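You operate a simulated robot arm through the tools that you are given. There is no shell and no other tool. Be economical: measure what you need, move in short steps, check, and stop when the job is done.

You are at the controls of a simulated robot arm. One attempt, no reset.

## Task
Polish the tarnish off the brass disc with the felt block and some polish.
Fine: lay the disc on the green mat first; put the block back.

It is judged by the outcome, as a careful person would: the job done as asked, and still so three seconds after it is handed in. It fails if anything else is knocked over, pushed out of place, dropped, spilled or broken.

## Robot
A 7-joint arm with a two-finger parallel gripper, fixed in place. Base frame: the origin is at the foot of the arm, x ahead of it, y to its left, z up; the work surface is at about z = 760. Units: mm, rad, N and s.
With the tool pointing down near the work surface it reaches from about 300 to 700 mm from the base axis. Its first joint turns from -1.152 to 1.152 rad. Payload 1.57 kg.
The TCP is the grasp point between the finger pads, 30 mm short of the fingertips. In the tool frame z runs along the fingers and y along their closing line. The gripper opens to 110 mm. The fingers are 24 mm wide and 12 mm thick; the gripper's body (48 by 112 mm) begins 78 mm behind the TCP.
Orientation is that of the tool frame in the base frame, as a unit quaternion [x, y, z, w]. With the fingers straight down and closing along the base's y, the tool's x points along the base's -x, its y along +y and its z along -z.

## Interface
- The arm moves only by the tool play_rows. Its argument "series" is a list of rows, each an object of numbers (a shift or turn left out is 0, a gripper value left out holds the last): "gripper": the gripper command, from -1 (fully open) to 1 (shut), values between in proportion; "x", "y", "z": the shift along the base's x, y, z in m; "wx", "wy", "wz": the turn, a rotation vector about the base's x, y, z in rad. In form: [{"gripper": .., "x": .., "y": .., "z": .., "wx": .., "wy": .., "wz": ..}, ...]. A call has 1 to 12 rows; each row is the pose to reach, as a shift and turn from the pose commanded when the call began. Each row takes 0.2 s and may step no farther than 50 mm and 0.15 rad from the row before; otherwise, or with a gripper value out of range, the whole call is refused. A pose out of reach is approached as far as the arm can. The call stops where the force on the tool passes 40 N (or 10 N more than at its start, if that is more) or the arm is blocked; 0.2 s more then pass. The fingers move at their own pace (about 108 mm/s each) and stop on an object; they squeeze with about 31 N. The grip force told is the motor's: it shows also when the fingers shut on nothing. Time passes only in rows, and 0.2 s behind the last, so rows that repeat a pose let the fingers close. The reply holds the time, the measured pose of the TCP, the force on the tool along the base axes, the opening and the grip force, in the units named above and with some noise.
- Cameras (640 x 400 px; columns grow to the right, rows downward): "scene" is fixed at [169.8, -392.3, 1395.2]; the picture's right is [0.82, -0.58, 0.00], its down [-0.38, -0.54, -0.75] and it looks along [0.43, 0.61, -0.66] (base axes); focal length 331 px, centre (320, 200). "wrist" rides on the gripper at [-36, 0, -80] in the tool frame; the picture's right is [0.00, -1.00, 0.00], its down [0.97, 0.00, -0.24] and it looks along [0.24, 0.00, 0.97] (tool axes); focal length 218 px, centre (320, 200). There is no depth. A picture from a camera that has moved, and an enlarged one, comes with that camera's place and axes in the base frame and with its lens. The place of the scene camera against the robot may be out by one fixed shift of up to 18 mm in any direction.
- snapshot(camera): a new picture of that camera. No time passes.
- inspect(camera, box): a new picture of the part [left, top, right, bottom] of that camera's present view, enlarged. No time passes.
- close_job(): hands the job in; it is judged then, once.

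Go step by step. Nothing tells you positions but the pictures and the camera data: compare them with the known pose of the tool, close in by small moves and look again before you grip or let go. The budget is 120 turns and 64 pictures, counting those below and the enlarged ones. Unless the task says otherwise, let go and move clear before handing in, and close with one line.

The tools are called as a command line: name --argument value ..., lists and objects as JSON in quotes. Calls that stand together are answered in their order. play_rows: Moves the arm, as the interface text tells. Its arguments: {"type":"object","properties":{"series":{"type":"array","items":{"type":"object","properties":{"gripper":{"type":"number"},"x":{"type":"number"},"y":{"type":"number"},"z":{"type":"number"},"wx":{"type":"number"},"wy":{"type":"number"},"wz":{"type":"number"}}}}},"required":["series"]} The other tools are called the same way: snapshot (camera) takes a picture; inspect (camera, box) takes an enlarged picture of a part of a camera's view; close_job () hands the job in.

At the start:

```text
time: 0.0
eef_pos: [418.7, -86.2, 1016.6]
ee_rot: [0.0, 1.0, 0.001, 0.0]
ft_force: [-0.6, -0.9, -0.4]
grip_width: 110.1
grip_force: 0.1
```

scene: 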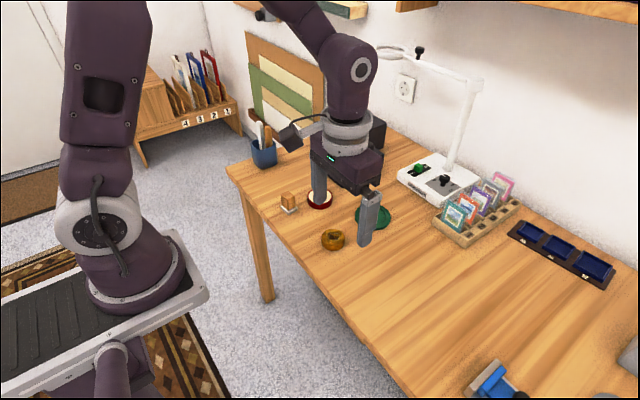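
wrist: 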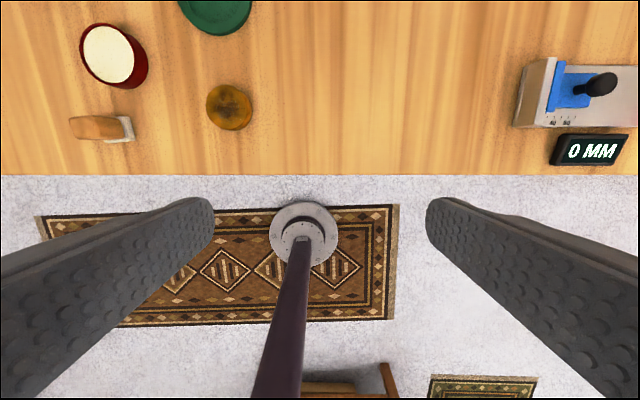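

I see a tarnished brass disc, a red-rimmed tin that is probably the polish, a wooden-backed felt block and a round green mat. I'll enlarge these before planning.

inspect --camera "scene" --box '[240, 140, 440, 265]'

inspect --camera "wrist" --box '[50, 0, 290, 150]'

```text
3.20 times, centred on (340, 202) of scene
camera zoom: at [169.8, -392.3, 1395.2], right [0.82, -0.58, 0.0], down [-0.38, -0.54, -0.75], along [0.43, 0.61, -0.66], focal length 1061 px, centre (256, 192)
```

zoom: 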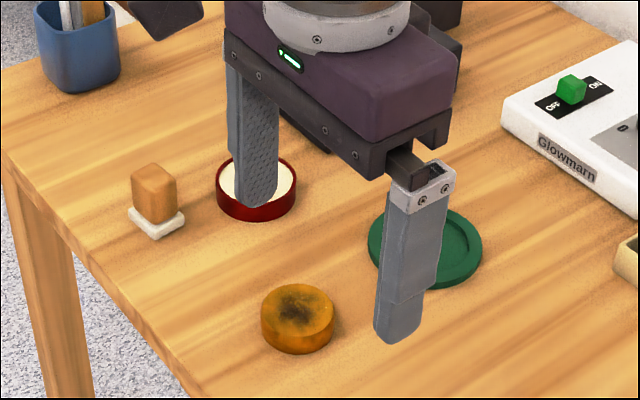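

```text
2.67 times, centred on (170, 75) of wrist
camera zoom: at [453.9, -84.8, 1097.1], right [0.0, -1.0, 0.0], down [-0.97, 0.0, 0.24], along [-0.24, 0.0, -0.97], focal length 582 px, centre (720, 533)
```

zoom: 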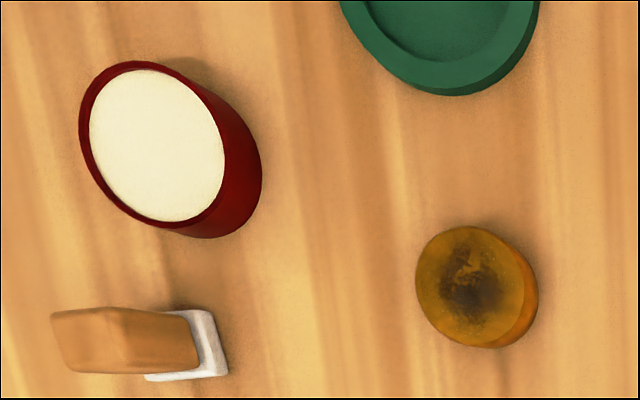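

The disc is at about (504, 41), roughly 56 mm across and 20 mm tall. I'll move over the objects for a more vertical view.

play_rows --series '[{"x": 0.022, "y": 0.036}, {"x": 0.044, "y": 0.072}, {"x": 0.066, "y": 0.108}, {"x": 0.088, "y": 0.144}, {"x": 0.11, "y": 0.18}, {"x": 0.11, "y": 0.18}]'

snapshot --camera "wrist"

snapshot --camera "scene"

```text
time: 1.4
eef_pos: [526.1, 96.4, 1015.4]
ee_rot: [-0.001, 1.0, 0.001, 0.0]
ft_force: [0.4, 0.5, 0.4]
grip_width: 110.0
grip_force: 0.1
```

```text
59 pictures are left
camera wrist: at [561.8, 96.9, 1096.5], right [0.0, -1.0, 0.0], down [-0.97, 0.0, 0.24], along [-0.24, 0.0, -0.97], focal length 218 px, centre (320, 200)
```

wrist: 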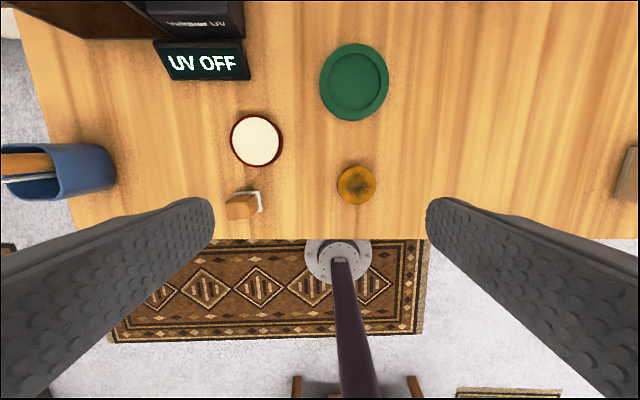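

```text
58 pictures are left
```

scene: 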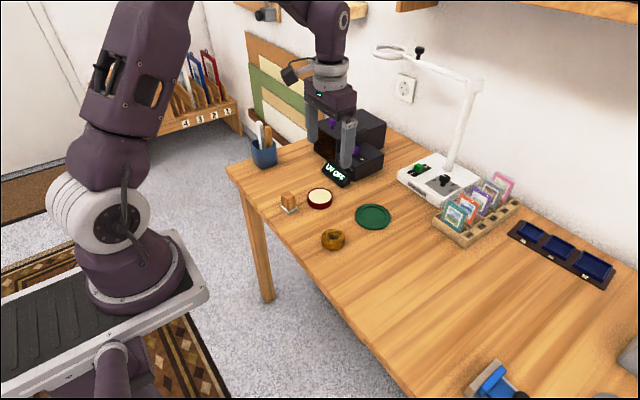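

inspect --camera "wrist" --box '[200, 30, 420, 230]'

inspect --camera "scene" --box '[260, 160, 420, 260]'

```text
2.00 times, centred on (310, 130) of wrist
camera zoom: at [561.8, 96.9, 1096.5], right [0.0, -1.0, 0.0], down [-0.97, 0.0, 0.24], along [-0.24, 0.0, -0.97], focal length 436 px, centre (340, 340)
```

zoom: 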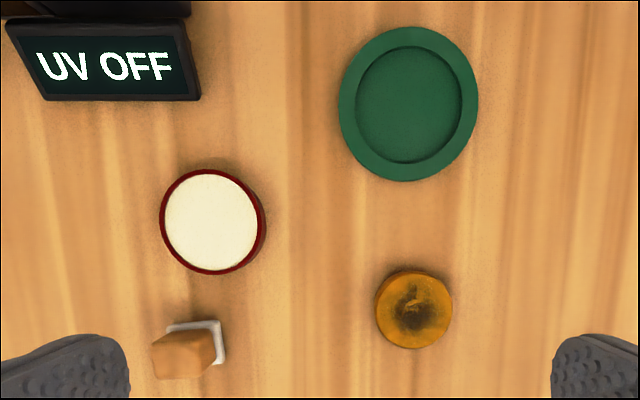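

```text
4.00 times, centred on (340, 210) of scene
camera zoom: at [169.9, -392.2, 1395.2], right [0.82, -0.58, 0.0], down [-0.38, -0.54, -0.75], along [0.43, 0.61, -0.66], focal length 1326 px, centre (240, 160)
```

zoom: 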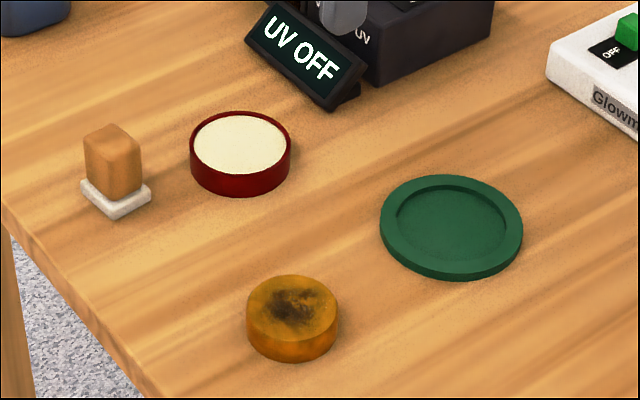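

The mat is at about (646, 50) and has a raised rim around a recess of roughly 74 mm. The disc is near (507, 43), the tin near (569, 187) and the block near (478, 209). I'll lower over the disc and look again, and also check the block and the mat rim.

play_rows --series '[{"x": -0.007, "y": -0.018, "z": -0.035}, {"x": -0.014, "y": -0.036, "z": -0.07}, {"x": -0.02, "y": -0.054, "z": -0.11}, {"x": -0.02, "y": -0.054, "z": -0.14}, {"x": -0.02, "y": -0.054, "z": -0.14}]'

snapshot --camera "wrist"

inspect --camera "scene" --box '[270, 180, 334, 220]'

inspect --camera "scene" --box '[310, 195, 406, 255]'

```text
time: 2.6
eef_pos: [507.9, 43.5, 876.7]
ee_rot: [0.0, 1.0, 0.0, 0.0]
ft_force: [0.0, 1.0, -0.8]
grip_width: 110.2
grip_force: 0.0
```

```text
55 pictures are left
camera wrist: at [543.1, 43.6, 956.2], right [0.0, -1.0, 0.0], down [-0.97, 0.0, 0.24], along [-0.24, 0.0, -0.97], focal length 218 px, centre (320, 200)
```

wrist: 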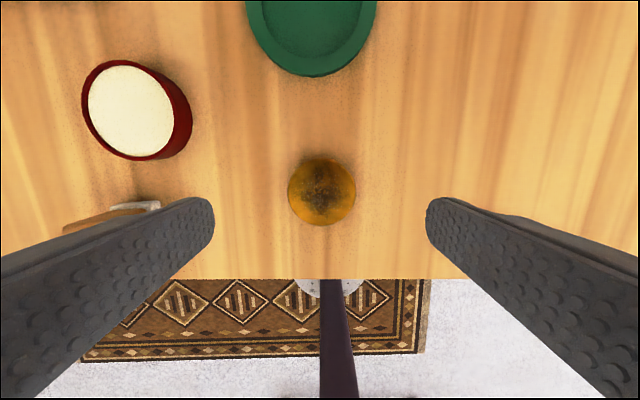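

```text
10.00 times, centred on (302, 200) of scene
camera zoom: at [169.8, -392.3, 1395.2], right [0.82, -0.58, 0.0], down [-0.38, -0.54, -0.75], along [0.43, 0.61, -0.66], focal length 3314 px, centre (500, 200)
```

zoom: 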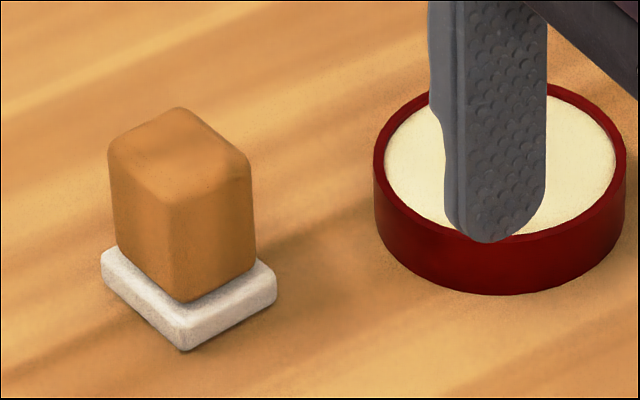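

```text
6.67 times, centred on (358, 225) of scene
camera zoom: at [169.8, -392.3, 1395.2], right [0.82, -0.58, 0.0], down [-0.38, -0.54, -0.75], along [0.43, 0.61, -0.66], focal length 2210 px, centre (67, 33)
```

zoom: 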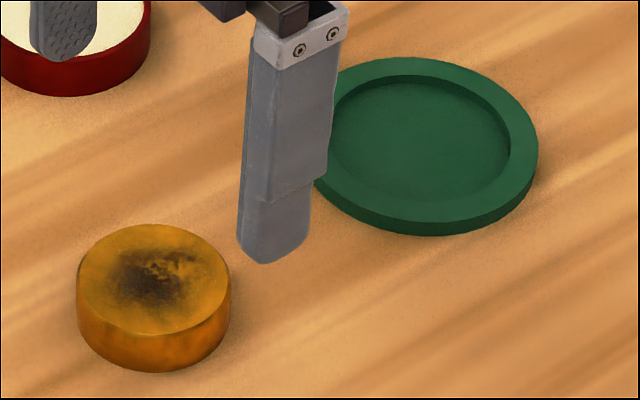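

The fingers are centred on the disc to within a millimetre. I'll lower so the tips overlap the top 8–9 mm of the disc, which keeps them above the mat rim later, then close.

play_rows --series '[{"x": -0.001, "y": -0.001, "z": -0.04}, {"x": -0.001, "y": -0.001, "z": -0.065}, {"x": -0.001, "y": -0.001, "z": -0.074}, {"x": -0.001, "y": -0.001, "z": -0.074, "gripper": 1}, {"x": -0.001, "y": -0.001, "z": -0.074}, {"x": -0.001, "y": -0.001, "z": -0.074}]'

snapshot --camera "scene"

```text
time: 4.0
eef_pos: [506.5, 40.4, 803.1]
ee_rot: [0.001, 1.0, 0.0, 0.0]
ft_force: [-0.2, 0.3, 0.0]
grip_width: 57.4
grip_force: 31.0
```

```text
52 pictures are left
```

scene: 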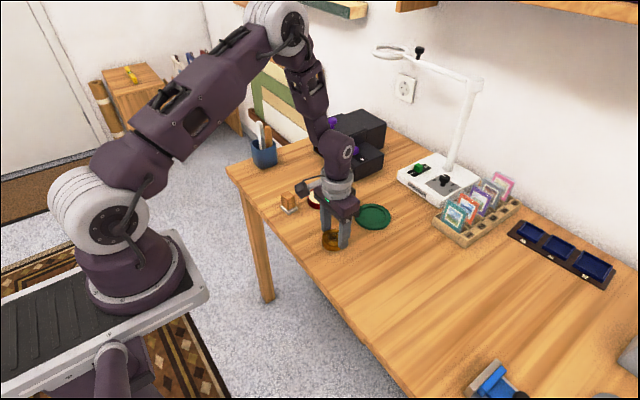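

The disc is gripped at 57 mm. I'll lift it and carry it over the mat.

play_rows --series '[{"z": 0.03}, {"z": 0.06}, {"x": 0.04, "y": 0.002, "z": 0.06}, {"x": 0.075, "y": 0.004, "z": 0.06}, {"x": 0.11, "y": 0.006, "z": 0.06}, {"x": 0.14, "y": 0.008, "z": 0.06}, {"x": 0.14, "y": 0.008, "z": 0.06}]'

snapshot --camera "wrist"

inspect --camera "scene" --box '[310, 165, 438, 245]'

```text
time: 5.6
eef_pos: [645.3, 46.9, 861.9]
ee_rot: [0.001, 1.0, 0.001, -0.001]
ft_force: [-0.7, 0.8, -4.3]
grip_width: 57.2
grip_force: 31.2
```

```text
51 pictures are left
camera wrist: at [681.3, 47.4, 942.2], right [0.0, -1.0, 0.0], down [-0.97, 0.0, 0.24], along [-0.24, 0.0, -0.97], focal length 218 px, centre (320, 200)
```

wrist: 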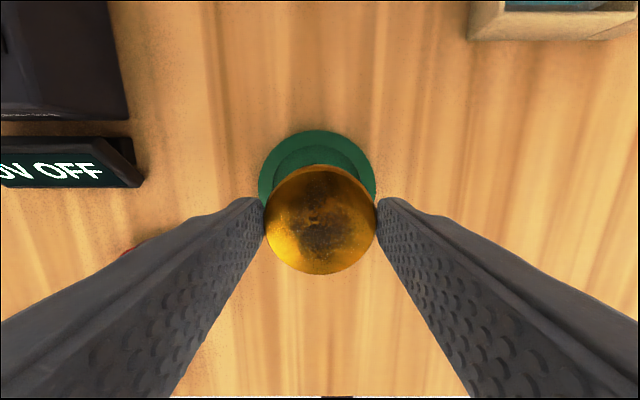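

```text
5.00 times, centred on (374, 205) of scene
camera zoom: at [169.9, -392.3, 1395.2], right [0.82, -0.58, 0.0], down [-0.38, -0.54, -0.75], along [0.43, 0.61, -0.66], focal length 1657 px, centre (50, 175)
```

zoom: 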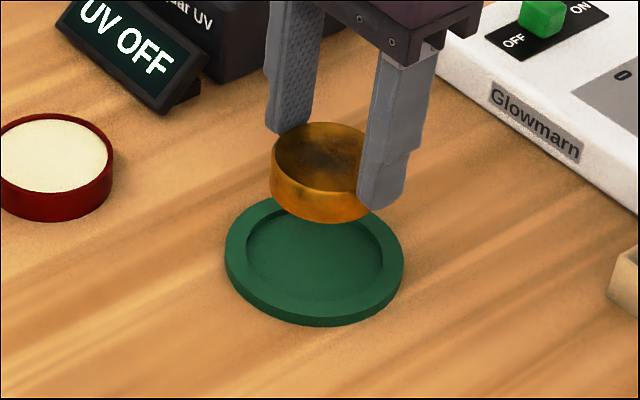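

The disc is over the mat, and the mat centre is about (646, 49.5). I'll lower it to just above the recess floor.

play_rows --series '[{"x": 0.001, "y": 0.002, "z": -0.02}, {"x": 0.001, "y": 0.002, "z": -0.04}, {"x": 0.001, "y": 0.002, "z": -0.05}, {"x": 0.001, "y": 0.002, "z": -0.053}, {"x": 0.001, "y": 0.002, "z": -0.053}]'

inspect --camera "scene" --box '[326, 180, 422, 240]'

```text
time: 6.8
eef_pos: [646.9, 50.1, 809.1]
ee_rot: [0.002, 1.0, -0.001, 0.0]
ft_force: [-0.6, 0.5, -3.9]
grip_width: 57.3
grip_force: 31.2
```

```text
6.67 times, centred on (374, 210) of scene
camera zoom: at [169.9, -392.2, 1395.2], right [0.82, -0.58, 0.0], down [-0.38, -0.54, -0.75], along [0.43, 0.61, -0.66], focal length 2210 px, centre (-40, 133)
```

zoom: 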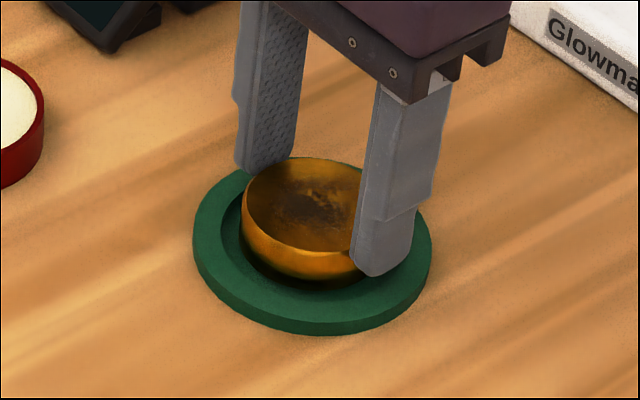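

Almost down, and the disc weighs about 4 N. I'll ease it down in 1 mm steps until the force shows contact.

play_rows --series '[{"z": -0.001}, {"z": -0.002}, {"z": -0.003}]'

```text
time: 7.6
eef_pos: [646.8, 50.6, 807.5]
ee_rot: [0.0, 1.0, 0.0, 0.001]
ft_force: [0.1, 0.3, -4.0]
grip_width: 57.4
grip_force: 31.0
```

play_rows --series '[{"z": -0.001}, {"z": -0.001}]'

```text
time: 8.2
eef_pos: [649.1, 50.7, 806.2]
ee_rot: [0.0, 1.0, 0.001, 0.0]
ft_force: [-0.4, -0.7, -3.8]
grip_width: 57.3
grip_force: 31.1
```

play_rows --series '[{"z": -0.001}, {"z": -0.001}]'

```text
time: 8.8
eef_pos: [648.1, 50.5, 806.4]
ee_rot: [0.0, 1.0, -0.001, 0.002]
ft_force: [-1.7, -0.1, 4.2]
grip_width: 57.3
grip_force: 31.6
```

Contact: the force went from -4 to +4 N, so the disc is resting on the mat. I'll release and rise.

play_rows --series '[{"gripper": -0.3}, {"gripper": -0.3}, {"z": 0.03}, {"z": 0.07}, {"z": 0.11}, {"z": 0.11}]'

snapshot --camera "wrist"

inspect --camera "scene" --box '[326, 180, 422, 240]'

```text
time: 10.2
eef_pos: [647.5, 50.4, 916.0]
ee_rot: [0.001, 1.0, 0.0, 0.0]
ft_force: [0.3, 0.6, -0.4]
grip_width: 71.7
grip_force: 0.1
```

```text
48 pictures are left
camera wrist: at [683.9, 50.6, 996.4], right [0.0, -1.0, 0.0], down [-0.97, 0.0, 0.24], along [-0.24, 0.0, -0.97], focal length 218 px, centre (320, 200)
```

wrist: 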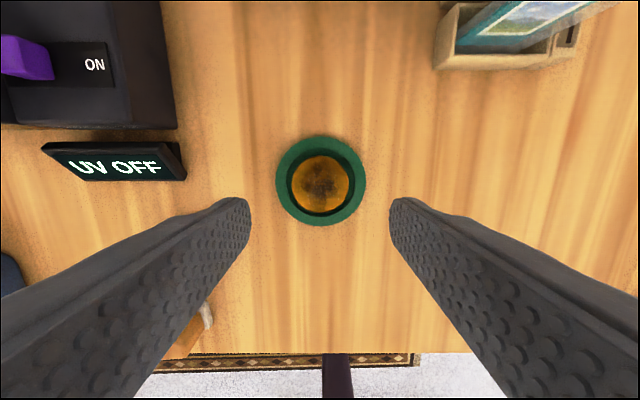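

```text
6.67 times, centred on (374, 210) of scene
camera zoom: at [169.8, -392.3, 1395.2], right [0.82, -0.58, 0.0], down [-0.38, -0.54, -0.75], along [0.43, 0.61, -0.66], focal length 2210 px, centre (-40, 133)
```

zoom: 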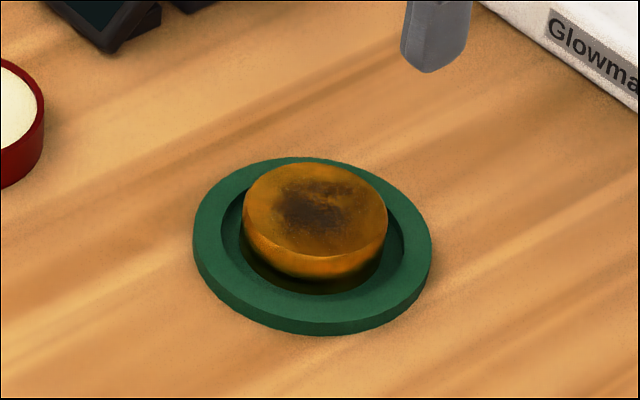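

The disc sits squarely in the recess, centred at about (647, 50.5). I'll go over to the felt block.

play_rows --series '[{"x": -0.029, "y": 0.026}, {"x": -0.058, "y": 0.052}, {"x": -0.087, "y": 0.078}, {"x": -0.116, "y": 0.104, "gripper": -1}, {"x": -0.145, "y": 0.13}, {"x": -0.17, "y": 0.158}, {"x": -0.17, "y": 0.158}]'

inspect --camera "wrist" --box '[200, 80, 440, 230]'

```text
time: 11.8
eef_pos: [479.0, 209.1, 917.0]
ee_rot: [0.001, 1.0, 0.0, 0.0]
ft_force: [0.0, -0.4, -0.8]
grip_width: 110.1
grip_force: 0.1
```

```text
2.67 times, centred on (320, 155) of wrist
camera zoom: at [514.7, 209.2, 996.6], right [0.0, -1.0, 0.0], down [-0.97, 0.0, 0.24], along [-0.24, 0.0, -0.97], focal length 582 px, centre (320, 320)
```

zoom: 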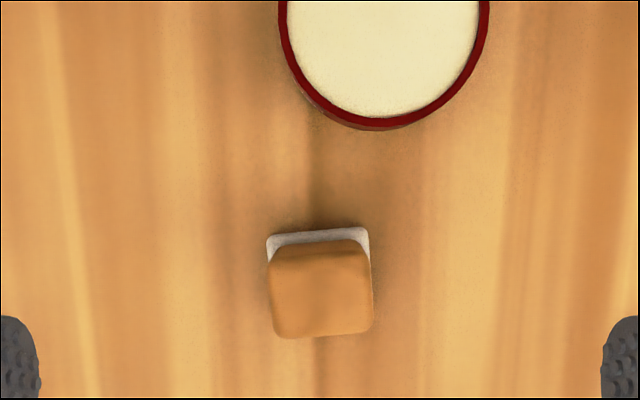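

The block is centred at about (476.5, 209) and turned roughly +0.09 rad, with its handle top near z = 806. I'll turn to match, descend over the handle and check before closing.

play_rows --series '[{"x": -0.002, "z": -0.04, "wz": 0.045}, {"x": -0.002, "z": -0.07, "wz": 0.09}, {"x": -0.002, "z": -0.07, "wz": 0.09}]'

snapshot --camera "wrist"

```text
time: 12.6
eef_pos: [475.7, 207.9, 846.7]
ee_rot: [-0.044, 0.999, 0.0, 0.0]
ft_force: [-0.1, 0.9, -0.3]
grip_width: 109.8
grip_force: 0.0
```

```text
45 pictures are left
camera wrist: at [512.2, 211.8, 926.4], right [0.09, -1.0, 0.0], down [-0.97, -0.09, 0.24], along [-0.24, -0.02, -0.97], focal length 218 px, centre (320, 200)
```

wrist: 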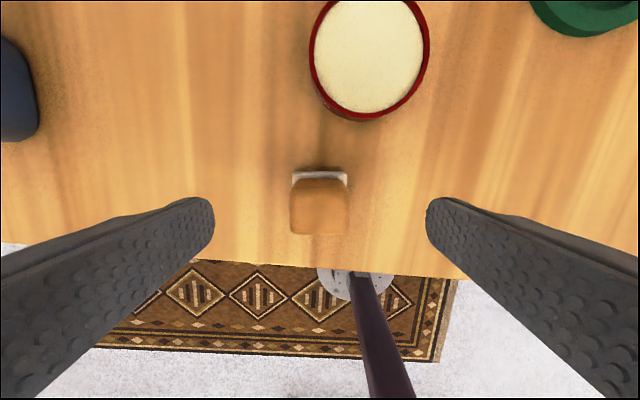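

Aligned and centred. I'll descend 38 mm and close.

play_rows --series '[{"z": -0.025}, {"z": -0.038}, {"z": -0.038, "gripper": 1}, {"z": -0.038}, {"z": -0.038}, {"z": -0.038}]'

inspect --camera "scene" --box '[260, 160, 356, 220]'

```text
time: 14.0
eef_pos: [477.6, 207.2, 807.8]
ee_rot: [-0.046, 0.999, -0.001, 0.0]
ft_force: [-0.6, -0.9, 0.2]
grip_width: 33.2
grip_force: 31.1
```

```text
6.67 times, centred on (308, 190) of scene
camera zoom: at [169.8, -392.3, 1395.2], right [0.82, -0.58, 0.0], down [-0.38, -0.54, -0.75], along [0.43, 0.61, -0.66], focal length 2210 px, centre (400, 267)
```

zoom: 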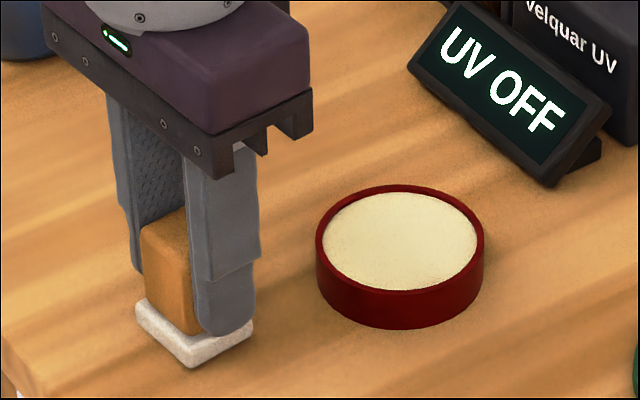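

Gripped at 33 mm. I'll lift and carry it over the polish tin at about (567.5, 188).

play_rows --series '[{"z": 0.03}, {"z": 0.06}, {"x": 0.03, "y": -0.007, "z": 0.06}, {"x": 0.06, "y": -0.014, "z": 0.06}, {"x": 0.09, "y": -0.0205, "z": 0.06}, {"x": 0.09, "y": -0.0205, "z": 0.06}]'

snapshot --camera "wrist"

inspect --camera "scene" --box '[272, 155, 368, 215]'

```text
time: 15.4
eef_pos: [566.7, 188.5, 864.6]
ee_rot: [-0.045, 0.999, 0.0, 0.0]
ft_force: [-0.4, -0.2, -0.5]
grip_width: 33.3
grip_force: 31.2
```

```text
43 pictures are left
camera wrist: at [602.2, 192.1, 945.3], right [0.09, -1.0, 0.0], down [-0.97, -0.09, 0.24], along [-0.24, -0.02, -0.97], focal length 218 px, centre (320, 200)
```

wrist: 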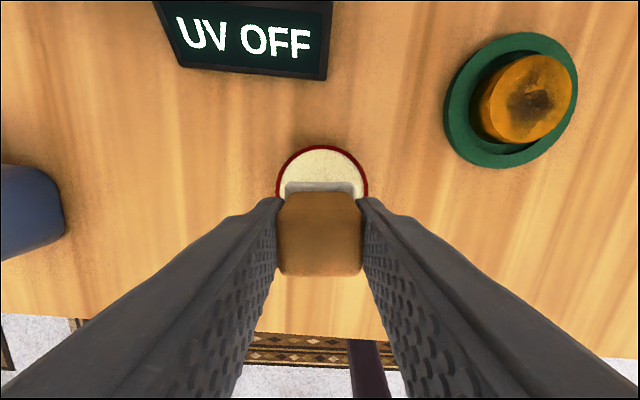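

```text
6.67 times, centred on (320, 185) of scene
camera zoom: at [169.8, -392.3, 1395.2], right [0.82, -0.58, 0.0], down [-0.38, -0.54, -0.75], along [0.43, 0.61, -0.66], focal length 2210 px, centre (320, 300)
```

zoom: 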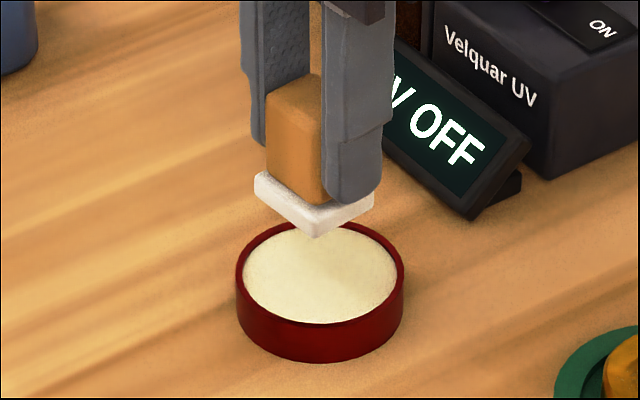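

The tin centre is at about (569, 187.5). I'll shift slightly and descend to just above the polish.

play_rows --series '[{"x": 0.0025, "y": -0.001, "z": -0.02}, {"x": 0.0025, "y": -0.001, "z": -0.036}, {"x": 0.0025, "y": -0.001, "z": -0.036}]'

inspect --camera "scene" --box '[272, 155, 368, 215]'

snapshot --camera "wrist"

```text
time: 16.2
eef_pos: [568.2, 186.5, 829.4]
ee_rot: [-0.044, 0.999, 0.0, -0.001]
ft_force: [-0.5, 0.4, -0.7]
grip_width: 33.2
grip_force: 30.7
```

```text
6.67 times, centred on (320, 185) of scene
camera zoom: at [169.8, -392.3, 1395.2], right [0.82, -0.58, 0.0], down [-0.38, -0.54, -0.75], along [0.43, 0.61, -0.66], focal length 2210 px, centre (320, 300)
```

zoom: 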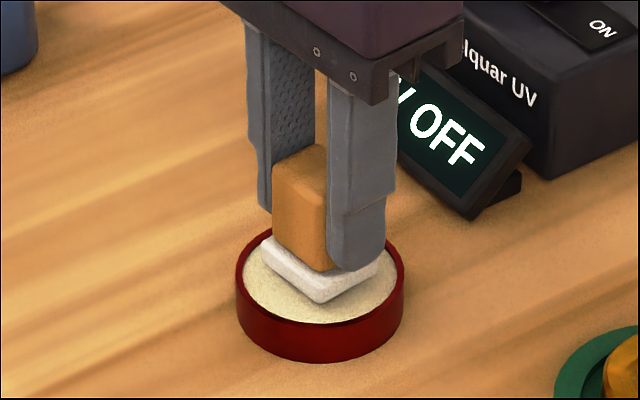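

```text
40 pictures are left
camera wrist: at [604.0, 191.0, 909.7], right [0.09, -1.0, 0.0], down [-0.97, -0.09, 0.24], along [-0.24, -0.02, -0.97], focal length 218 px, centre (320, 200)
```

wrist: 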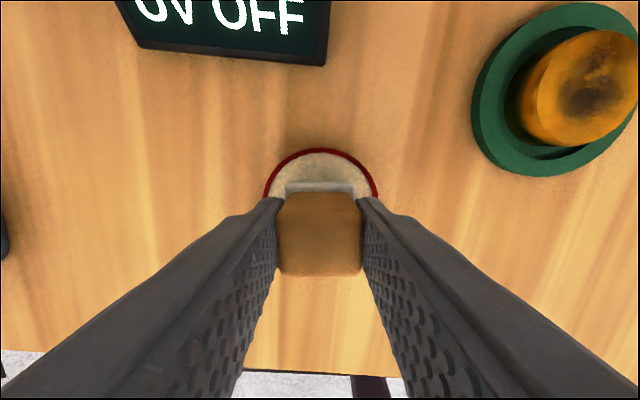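

Well centred over the polish. I'll lower in small steps to touch.

play_rows --series '[{"z": -0.0015}, {"z": -0.003}, {"z": -0.003}]'

```text
time: 17.0
eef_pos: [569.7, 186.5, 827.6]
ee_rot: [-0.045, 0.999, 0.0, 0.0]
ft_force: [0.0, 0.7, -1.6]
grip_width: 33.3
grip_force: 30.8
```

play_rows --series '[{"z": -0.001}, {"z": -0.002}, {"z": -0.002}]'

```text
time: 17.8
eef_pos: [568.7, 186.6, 827.9]
ee_rot: [-0.045, 0.999, 0.0, 0.001]
ft_force: [-1.5, -0.2, 12.3]
grip_width: 33.4
grip_force: 31.0
```

The felt is pressed into the polish at 12 N. I'll lift and carry it over the disc at (647, 50.5).

play_rows --series '[{"z": 0.0}, {"z": 0.025}, {"z": 0.06}, {"x": 0.02, "y": -0.034, "z": 0.06}, {"x": 0.04, "y": -0.068, "z": 0.06}, {"x": 0.06, "y": -0.102, "z": 0.06}, {"x": 0.078, "y": -0.1365, "z": 0.06}, {"x": 0.078, "y": -0.1365, "z": 0.06}]'

snapshot --camera "wrist"

inspect --camera "scene" --box '[278, 160, 422, 250]'

```text
time: 19.6
eef_pos: [647.2, 50.4, 884.8]
ee_rot: [-0.044, 0.999, 0.0, -0.001]
ft_force: [0.4, 0.5, -1.3]
grip_width: 33.2
grip_force: 31.1
```

```text
39 pictures are left
camera wrist: at [682.9, 53.4, 965.2], right [0.09, -1.0, 0.0], down [-0.97, -0.09, 0.24], along [-0.24, -0.02, -0.97], focal length 218 px, centre (320, 200)
```

wrist: 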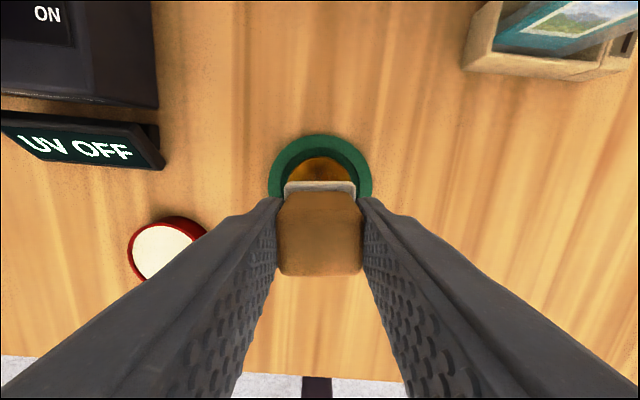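

```text
4.44 times, centred on (350, 205) of scene
camera zoom: at [169.8, -392.3, 1395.2], right [0.82, -0.58, 0.0], down [-0.38, -0.54, -0.75], along [0.43, 0.61, -0.66], focal length 1473 px, centre (187, 178)
```

zoom: 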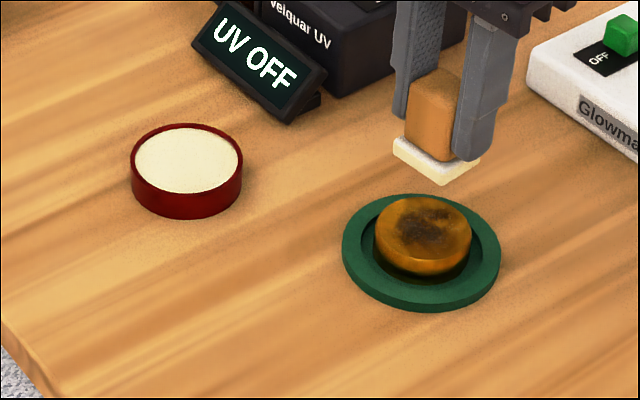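

The felt looks cream-coloured now, so it has polish, and it's over the disc. I'll descend to near contact, which I expect at TCP z of about 830.

play_rows --series '[{"z": -0.025}, {"z": -0.045}, {"z": -0.051}, {"z": -0.051}]'

play_rows --series '[{"z": -0.001}, {"z": -0.002}, {"z": -0.002}]'

```text
time: 20.6
eef_pos: [647.1, 49.6, 833.6]
ee_rot: [-0.044, 0.999, 0.001, 0.0]
ft_force: [-0.5, 0.0, -0.5]
grip_width: 33.2
grip_force: 31.0
```

```text
time: 21.4
eef_pos: [646.9, 50.2, 831.0]
ee_rot: [-0.044, 0.999, -0.001, 0.0]
ft_force: [0.8, 0.7, -1.3]
grip_width: 33.5
grip_force: 31.1
```

play_rows --series '[{"z": -0.001}, {"z": -0.002}, {"z": -0.002}]'

```text
time: 22.2
eef_pos: [647.6, 49.5, 829.9]
ee_rot: [-0.044, 0.999, -0.001, 0.0]
ft_force: [0.1, -0.4, -1.0]
grip_width: 33.4
grip_force: 31.2
```

play_rows --series '[{"z": -0.001}, {"z": -0.0015}, {"z": -0.0015}]'

```text
time: 23.0
eef_pos: [645.3, 49.3, 830.5]
ee_rot: [-0.044, 0.999, 0.0, 0.001]
ft_force: [-5.8, -1.3, 19.7]
grip_width: 33.2
grip_force: 31.5
```

Contact at 20 N. I'll ease off slightly for a lighter press, then rub in small circles.

play_rows --series '[{"z": 0.0007}, {"x": 0.004, "z": 0.0007}, {"x": 0.008, "z": 0.0007}, {"x": 0.004, "z": 0.0007}, {"x": 0, "z": 0.0007}, {"x": -0.004, "z": 0.0007}, {"x": -0.008, "z": 0.0007}, {"x": -0.004, "z": 0.0007}, {"x": 0, "z": 0.0007}]'

inspect --camera "scene" --box '[326, 180, 422, 240]'

```text
time: 25.0
eef_pos: [646.7, 49.8, 830.0]
ee_rot: [-0.045, 0.999, 0.0, 0.001]
ft_force: [-4.5, -0.3, 8.9]
grip_width: 33.3
grip_force: 30.6
```

```text
6.67 times, centred on (374, 210) of scene
camera zoom: at [169.6, -392.3, 1395.2], right [0.82, -0.58, 0.0], down [-0.38, -0.54, -0.75], along [0.43, 0.61, -0.66], focal length 2210 px, centre (-40, 133)
```

zoom: 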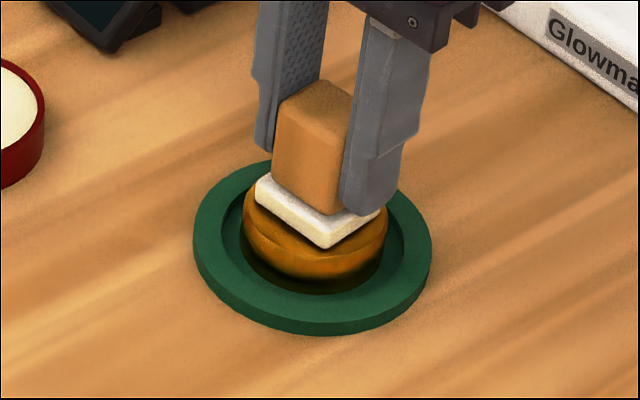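

9 N of press, and neither the disc nor the mat has moved. I'll rub in circles with a 9–10 mm radius.

play_rows --series '[{"x": 0.005, "y": 0}, {"x": 0.01, "y": 0}, {"x": 0.007, "y": 0.007}, {"x": 0, "y": 0.01}, {"x": -0.007, "y": 0.007}, {"x": -0.01, "y": 0}, {"x": -0.007, "y": -0.007}, {"x": 0, "y": -0.01}, {"x": 0.007, "y": -0.007}, {"x": 0.01, "y": 0}, {"x": 0.005, "y": 0}, {"x": 0, "y": 0}]'

play_rows --series '[{"x": 0, "y": 0.005}, {"x": 0, "y": 0.01}, {"x": 0.007, "y": 0.007}, {"x": 0.01, "y": 0}, {"x": 0.007, "y": -0.007}, {"x": 0, "y": -0.01}, {"x": -0.007, "y": -0.007}, {"x": -0.01, "y": 0}, {"x": -0.007, "y": 0.007}, {"x": 0, "y": 0.01}, {"x": 0, "y": 0.005}, {"x": 0, "y": 0}]'

inspect --camera "scene" --box '[326, 180, 422, 240]'

```text
time: 27.6
eef_pos: [646.3, 50.8, 831.5]
ee_rot: [-0.044, 0.999, -0.001, -0.001]
ft_force: [0.6, -0.7, 1.5]
grip_width: 33.3
grip_force: 30.7
```

```text
time: 30.2
eef_pos: [645.4, 50.4, 830.8]
ee_rot: [-0.045, 0.999, 0.0, -0.001]
ft_force: [-0.2, -0.7, -0.6]
grip_width: 33.1
grip_force: 31.2
```

```text
6.67 times, centred on (374, 210) of scene
camera zoom: at [169.9, -392.2, 1395.2], right [0.82, -0.58, 0.0], down [-0.38, -0.54, -0.75], along [0.43, 0.61, -0.66], focal length 2210 px, centre (-40, 133)
```

zoom: 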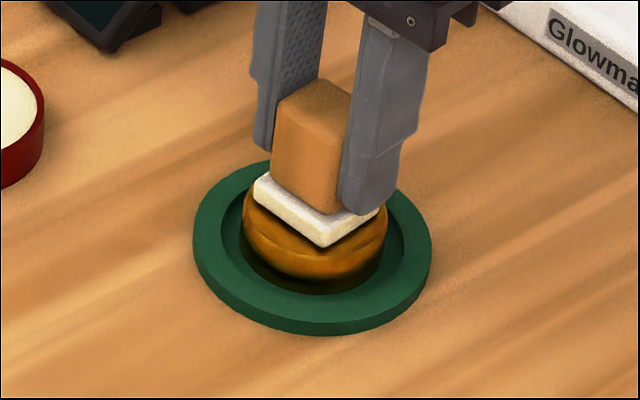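

The press faded to nearly nothing, so I'll lower about 1 mm and check the force before rubbing again.

play_rows --series '[{"z": -0.0007}, {"z": -0.001}, {"z": -0.001}]'

```text
time: 31.0
eef_pos: [648.5, 50.7, 830.6]
ee_rot: [-0.044, 0.999, 0.0, 0.001]
ft_force: [-4.9, 0.5, 17.9]
grip_width: 33.2
grip_force: 31.2
```

play_rows --series '[{"x": 0.005, "y": 0}, {"x": 0.01, "y": 0}, {"x": 0.007, "y": 0.007}, {"x": 0, "y": 0.01}, {"x": -0.007, "y": 0.007}, {"x": -0.01, "y": 0}, {"x": -0.007, "y": -0.007}, {"x": 0, "y": -0.01}, {"x": 0.007, "y": -0.007}, {"x": 0.01, "y": 0}, {"x": 0.005, "y": 0}, {"x": 0, "y": 0}]'

inspect --camera "scene" --box '[326, 180, 422, 240]'

```text
time: 33.6
eef_pos: [645.2, 49.9, 828.6]
ee_rot: [-0.044, 0.999, 0.0, -0.001]
ft_force: [2.5, 0.9, 6.6]
grip_width: 33.1
grip_force: 31.3
```

```text
6.67 times, centred on (374, 210) of scene
camera zoom: at [169.8, -392.2, 1395.2], right [0.82, -0.58, 0.0], down [-0.38, -0.54, -0.75], along [0.43, 0.61, -0.66], focal length 2210 px, centre (-40, 133)
```

zoom: 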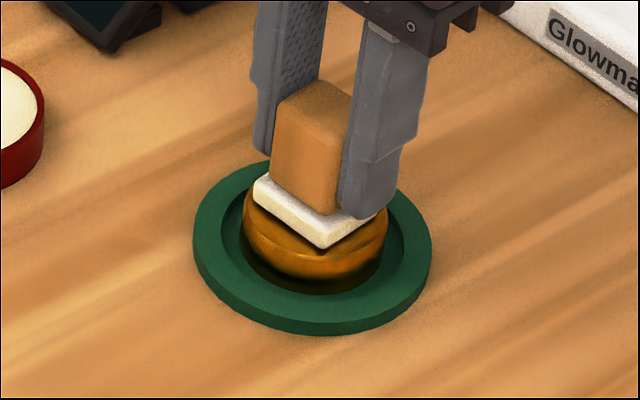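

Now I'll lift the block aside and look at how far the tarnish has come off.

play_rows --series '[{"z": 0.03}, {"z": 0.06}, {"x": -0.04, "y": 0.02, "z": 0.06}, {"x": -0.08, "y": 0.05, "z": 0.06}, {"x": -0.08, "y": 0.05, "z": 0.06}]'

inspect --camera "scene" --box '[294, 150, 422, 240]'

inspect --camera "wrist" --box '[280, 0, 440, 100]'

```text
time: 34.8
eef_pos: [564.7, 100.7, 887.5]
ee_rot: [-0.044, 0.999, 0.0, 0.001]
ft_force: [-0.2, 0.5, -0.9]
grip_width: 33.1
grip_force: 30.8
```

```text
4.44 times, centred on (358, 195) of scene
camera zoom: at [169.8, -392.2, 1395.2], right [0.82, -0.58, 0.0], down [-0.38, -0.54, -0.75], along [0.43, 0.61, -0.66], focal length 1473 px, centre (151, 222)
```

zoom: 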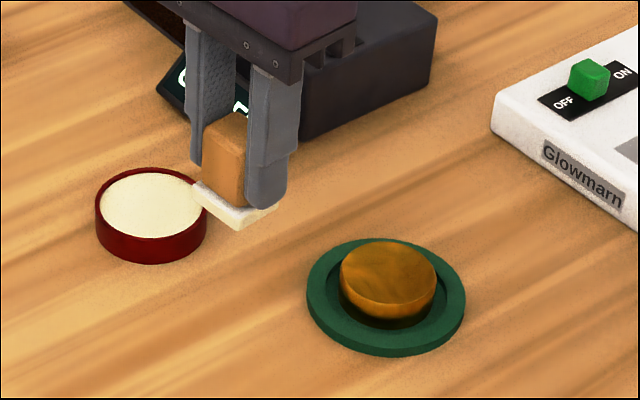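

```text
4.00 times, centred on (360, 50) of wrist
camera zoom: at [601.5, 103.9, 967.9], right [0.09, -1.0, 0.0], down [-0.97, -0.09, 0.24], along [-0.24, -0.02, -0.97], focal length 873 px, centre (160, 800)
```

zoom: 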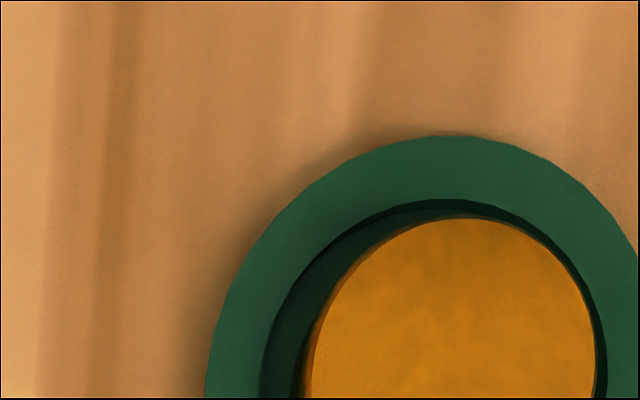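

The dark stain is gone. I'll take a closer look at the whole disc face for faint remains.

inspect --camera "scene" --box '[354, 196, 402, 226]'

inspect --camera "wrist" --box '[330, 30, 490, 130]'

```text
13.33 times, centred on (378, 211) of scene
camera zoom: at [169.8, -392.2, 1395.2], right [0.82, -0.58, 0.0], down [-0.38, -0.54, -0.75], along [0.43, 0.61, -0.66], focal length 4419 px, centre (-453, 53)
```

zoom: 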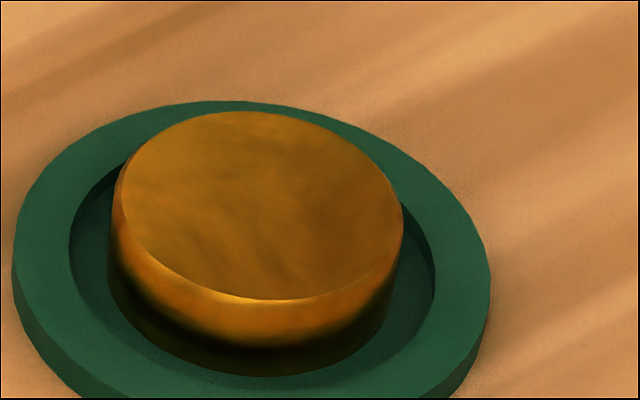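

```text
4.00 times, centred on (410, 80) of wrist
camera zoom: at [601.5, 103.9, 967.9], right [0.09, -1.0, 0.0], down [-0.97, -0.09, 0.24], along [-0.24, -0.02, -0.97], focal length 873 px, centre (-40, 680)
```

zoom: 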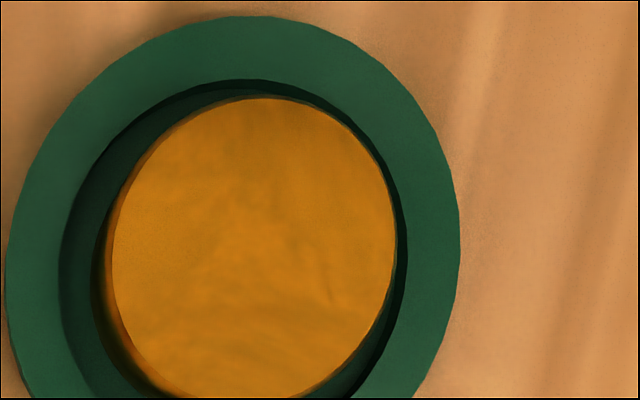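

It looks clean apart from very faint mottling. I'll do one more light pass to be sure.

play_rows --series '[{"x": 0.04, "y": -0.03}, {"x": 0.08, "y": -0.05}, {"x": 0.08, "y": -0.05, "z": -0.03}, {"x": 0.08, "y": -0.05, "z": -0.052}, {"x": 0.08, "y": -0.05, "z": -0.058}, {"x": 0.08, "y": -0.05, "z": -0.06}, {"x": 0.08, "y": -0.05, "z": -0.06}]'

```text
time: 36.4
eef_pos: [647.0, 50.7, 830.1]
ee_rot: [-0.044, 0.999, 0.0, 0.0]
ft_force: [0.4, -0.4, -0.2]
grip_width: 33.4
grip_force: 30.9
```

play_rows --series '[{"z": -0.0008}, {"z": -0.0015}, {"z": -0.0015}]'

```text
time: 37.2
eef_pos: [646.8, 51.8, 829.8]
ee_rot: [-0.044, 0.999, 0.0, 0.001]
ft_force: [-1.0, 1.0, 6.2]
grip_width: 33.7
grip_force: 31.1
```

play_rows --series '[{"x": 0.006, "y": 0, "z": -0.0005}, {"x": 0.012, "y": 0, "z": -0.0005}, {"x": 0.0085, "y": 0.0085, "z": -0.0005}, {"x": 0, "y": 0.012, "z": -0.0005}, {"x": -0.0085, "y": 0.0085, "z": -0.0005}, {"x": -0.012, "y": 0, "z": -0.0005}, {"x": -0.0085, "y": -0.0085, "z": -0.0005}, {"x": 0, "y": -0.012, "z": -0.0005}, {"x": 0.0085, "y": -0.0085, "z": -0.0005}, {"x": 0.012, "y": 0, "z": -0.0005}, {"x": 0.006, "y": 0, "z": -0.0005}, {"x": 0, "y": 0, "z": -0.0005}]'

play_rows --series '[{"z": 0.03}, {"z": 0.06}, {"x": -0.04, "y": 0.03, "z": 0.06}, {"x": -0.08, "y": 0.06, "z": 0.06}, {"x": -0.08, "y": 0.06, "z": 0.06}]'

inspect --camera "scene" --box '[354, 196, 402, 226]'

inspect --camera "wrist" --box '[330, 30, 490, 130]'

```text
time: 39.8
eef_pos: [646.2, 50.6, 828.3]
ee_rot: [-0.045, 0.999, 0.001, 0.001]
ft_force: [7.7, 2.1, 16.4]
grip_width: 33.5
grip_force: 31.3
```

```text
time: 41.0
eef_pos: [567.2, 110.8, 887.2]
ee_rot: [-0.044, 0.999, 0.0, 0.001]
ft_force: [-0.2, 0.6, -0.8]
grip_width: 33.3
grip_force: 31.4
```

```text
13.33 times, centred on (378, 211) of scene
camera zoom: at [169.8, -392.2, 1395.2], right [0.82, -0.58, 0.0], down [-0.38, -0.54, -0.75], along [0.43, 0.61, -0.66], focal length 4419 px, centre (-453, 53)
```

zoom: 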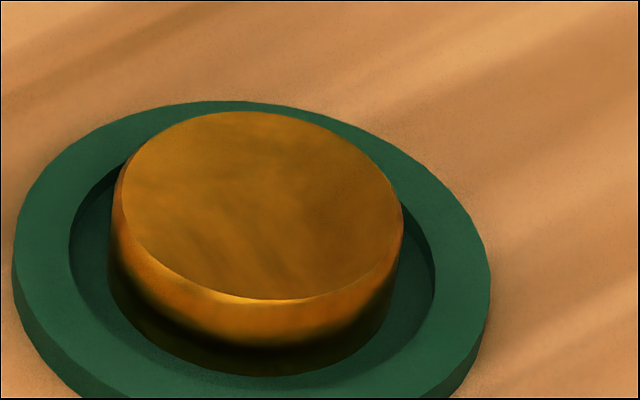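

```text
4.00 times, centred on (410, 80) of wrist
camera zoom: at [603.3, 113.9, 966.4], right [0.09, -1.0, 0.0], down [-0.97, -0.09, 0.24], along [-0.24, -0.02, -0.97], focal length 873 px, centre (-40, 680)
```

zoom: 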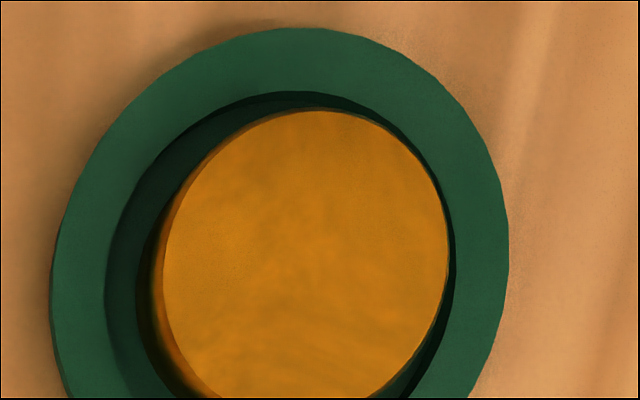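

No change from the second pass, so the disc is polished. I'll carry the block back to its spot at (476.4, 209), skirting the tin.

play_rows --series '[{"x": -0.045}, {"x": -0.091, "y": 0.01}, {"x": -0.091, "y": 0.055}, {"x": -0.091, "y": 0.098}, {"x": -0.091, "y": 0.098, "z": -0.04}, {"x": -0.091, "y": 0.098, "z": -0.065}, {"x": -0.091, "y": 0.098, "z": -0.065}]'

inspect --camera "scene" --box '[270, 180, 334, 220]'

snapshot --camera "wrist"

```text
time: 42.6
eef_pos: [475.9, 208.1, 821.8]
ee_rot: [-0.045, 0.999, 0.0, 0.001]
ft_force: [0.3, -0.3, 0.0]
grip_width: 33.4
grip_force: 31.0
```

```text
10.00 times, centred on (302, 200) of scene
camera zoom: at [169.9, -392.2, 1395.2], right [0.82, -0.58, 0.0], down [-0.38, -0.54, -0.75], along [0.43, 0.61, -0.66], focal length 3314 px, centre (500, 200)
```

zoom: 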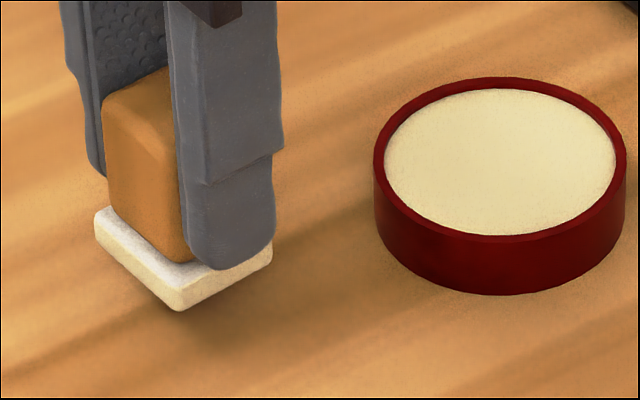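

```text
27 pictures are left
camera wrist: at [512.0, 211.3, 901.7], right [0.09, -1.0, 0.0], down [-0.97, -0.09, 0.24], along [-0.24, -0.02, -0.97], focal length 218 px, centre (320, 200)
```

wrist: 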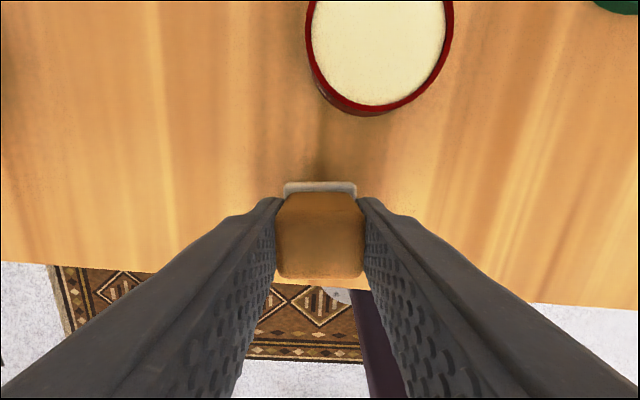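

Almost exactly above its original spot. I'll ease down 10 mm, then use small steps.

play_rows --series '[{"y": 0.0005, "x": 0.0005, "z": -0.006}, {"y": 0.0005, "x": 0.0005, "z": -0.011}, {"y": 0.0005, "x": 0.0005, "z": -0.011}]'

play_rows --series '[{"z": -0.001}, {"z": -0.0015}, {"z": -0.0015}]'

```text
time: 43.4
eef_pos: [475.5, 208.2, 810.6]
ee_rot: [-0.044, 0.999, 0.0, -0.001]
ft_force: [0.3, 0.1, -0.5]
grip_width: 33.3
grip_force: 30.8
```

```text
time: 44.2
eef_pos: [476.5, 208.3, 809.9]
ee_rot: [-0.045, 0.999, 0.0, 0.0]
ft_force: [-0.6, 0.3, 0.0]
grip_width: 33.5
grip_force: 31.0
```

play_rows --series '[{"z": -0.001}, {"z": -0.0015}, {"z": -0.0015}]'

```text
time: 45.0
eef_pos: [477.1, 208.1, 807.0]
ee_rot: [-0.045, 0.999, 0.0, 0.0]
ft_force: [-0.1, -0.5, -1.1]
grip_width: 33.3
grip_force: 31.0
```

play_rows --series '[{"z": -0.001}, {"z": -0.0015}, {"z": -0.0015}]'

```text
time: 45.8
eef_pos: [475.2, 207.9, 806.8]
ee_rot: [-0.044, 0.999, 0.0, -0.001]
ft_force: [1.0, 0.5, -0.2]
grip_width: 33.3
grip_force: 31.0
```

play_rows --series '[{"z": -0.001}, {"z": -0.001}]'

inspect --camera "scene" --box '[270, 180, 334, 220]'

```text
time: 46.4
eef_pos: [475.9, 208.6, 805.7]
ee_rot: [-0.044, 0.999, 0.0, 0.0]
ft_force: [1.2, -0.4, -1.4]
grip_width: 33.2
grip_force: 30.8
```

```text
10.00 times, centred on (302, 200) of scene
camera zoom: at [169.8, -392.3, 1395.2], right [0.82, -0.58, 0.0], down [-0.38, -0.54, -0.75], along [0.43, 0.61, -0.66], focal length 3314 px, centre (500, 200)
```

zoom: 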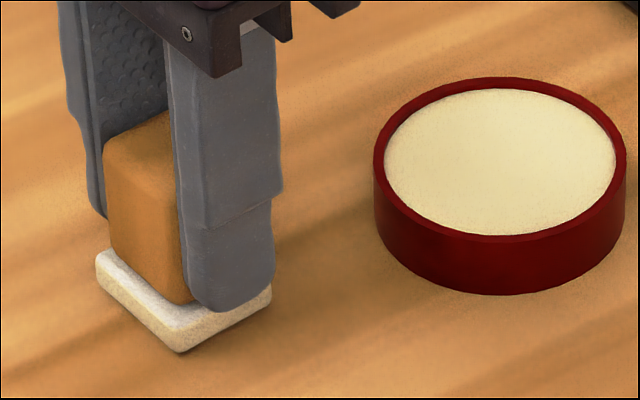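

The block is within about 1.5 mm of its original place and essentially at table level. I'll nudge it over and make the final touch-down.

play_rows --series '[{"x": 0.0012, "y": -0.0008, "z": 0.0005}, {"x": 0.0012, "y": -0.0008, "z": -0.0005}, {"x": 0.0012, "y": -0.0008, "z": -0.001}, {"x": 0.0012, "y": -0.0008, "z": -0.001}]'

```text
time: 47.4
eef_pos: [477.3, 208.2, 805.3]
ee_rot: [-0.044, 0.999, 0.0, 0.001]
ft_force: [-4.1, -1.7, 21.8]
grip_width: 33.3
grip_force: 31.1
```

Firm contact. I'll back off a touch, open and rise.

play_rows --series '[{"z": 0.0008}, {"z": 0.0008, "gripper": -0.5}, {"z": 0.0008}, {"z": 0.0008}, {"z": 0.03}, {"z": 0.07}, {"z": 0.11}, {"z": 0.11}]'

inspect --camera "scene" --box '[270, 180, 334, 220]'

snapshot --camera "scene"

```text
time: 49.2
eef_pos: [477.9, 208.2, 913.7]
ee_rot: [-0.044, 0.999, 0.0, 0.0]
ft_force: [0.7, -0.4, 0.3]
grip_width: 82.5
grip_force: 0.0
```

```text
10.00 times, centred on (302, 200) of scene
camera zoom: at [169.8, -392.3, 1395.2], right [0.82, -0.58, 0.0], down [-0.38, -0.54, -0.75], along [0.43, 0.61, -0.66], focal length 3314 px, centre (500, 200)
```

zoom: 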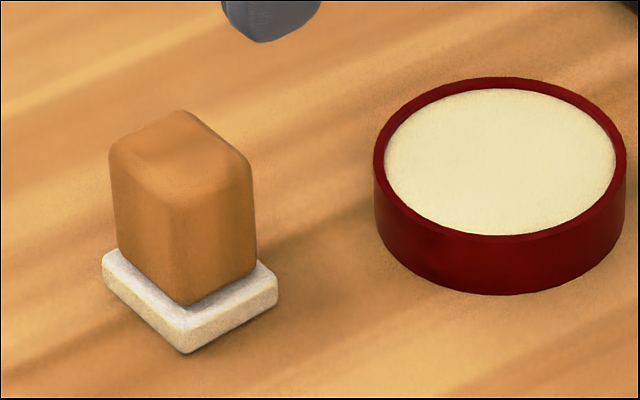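

```text
24 pictures are left
```

scene: 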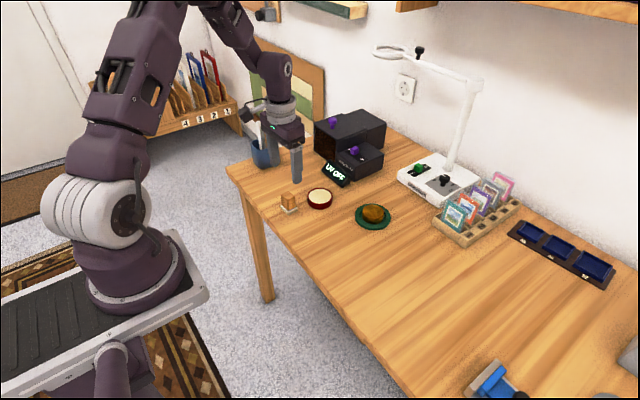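

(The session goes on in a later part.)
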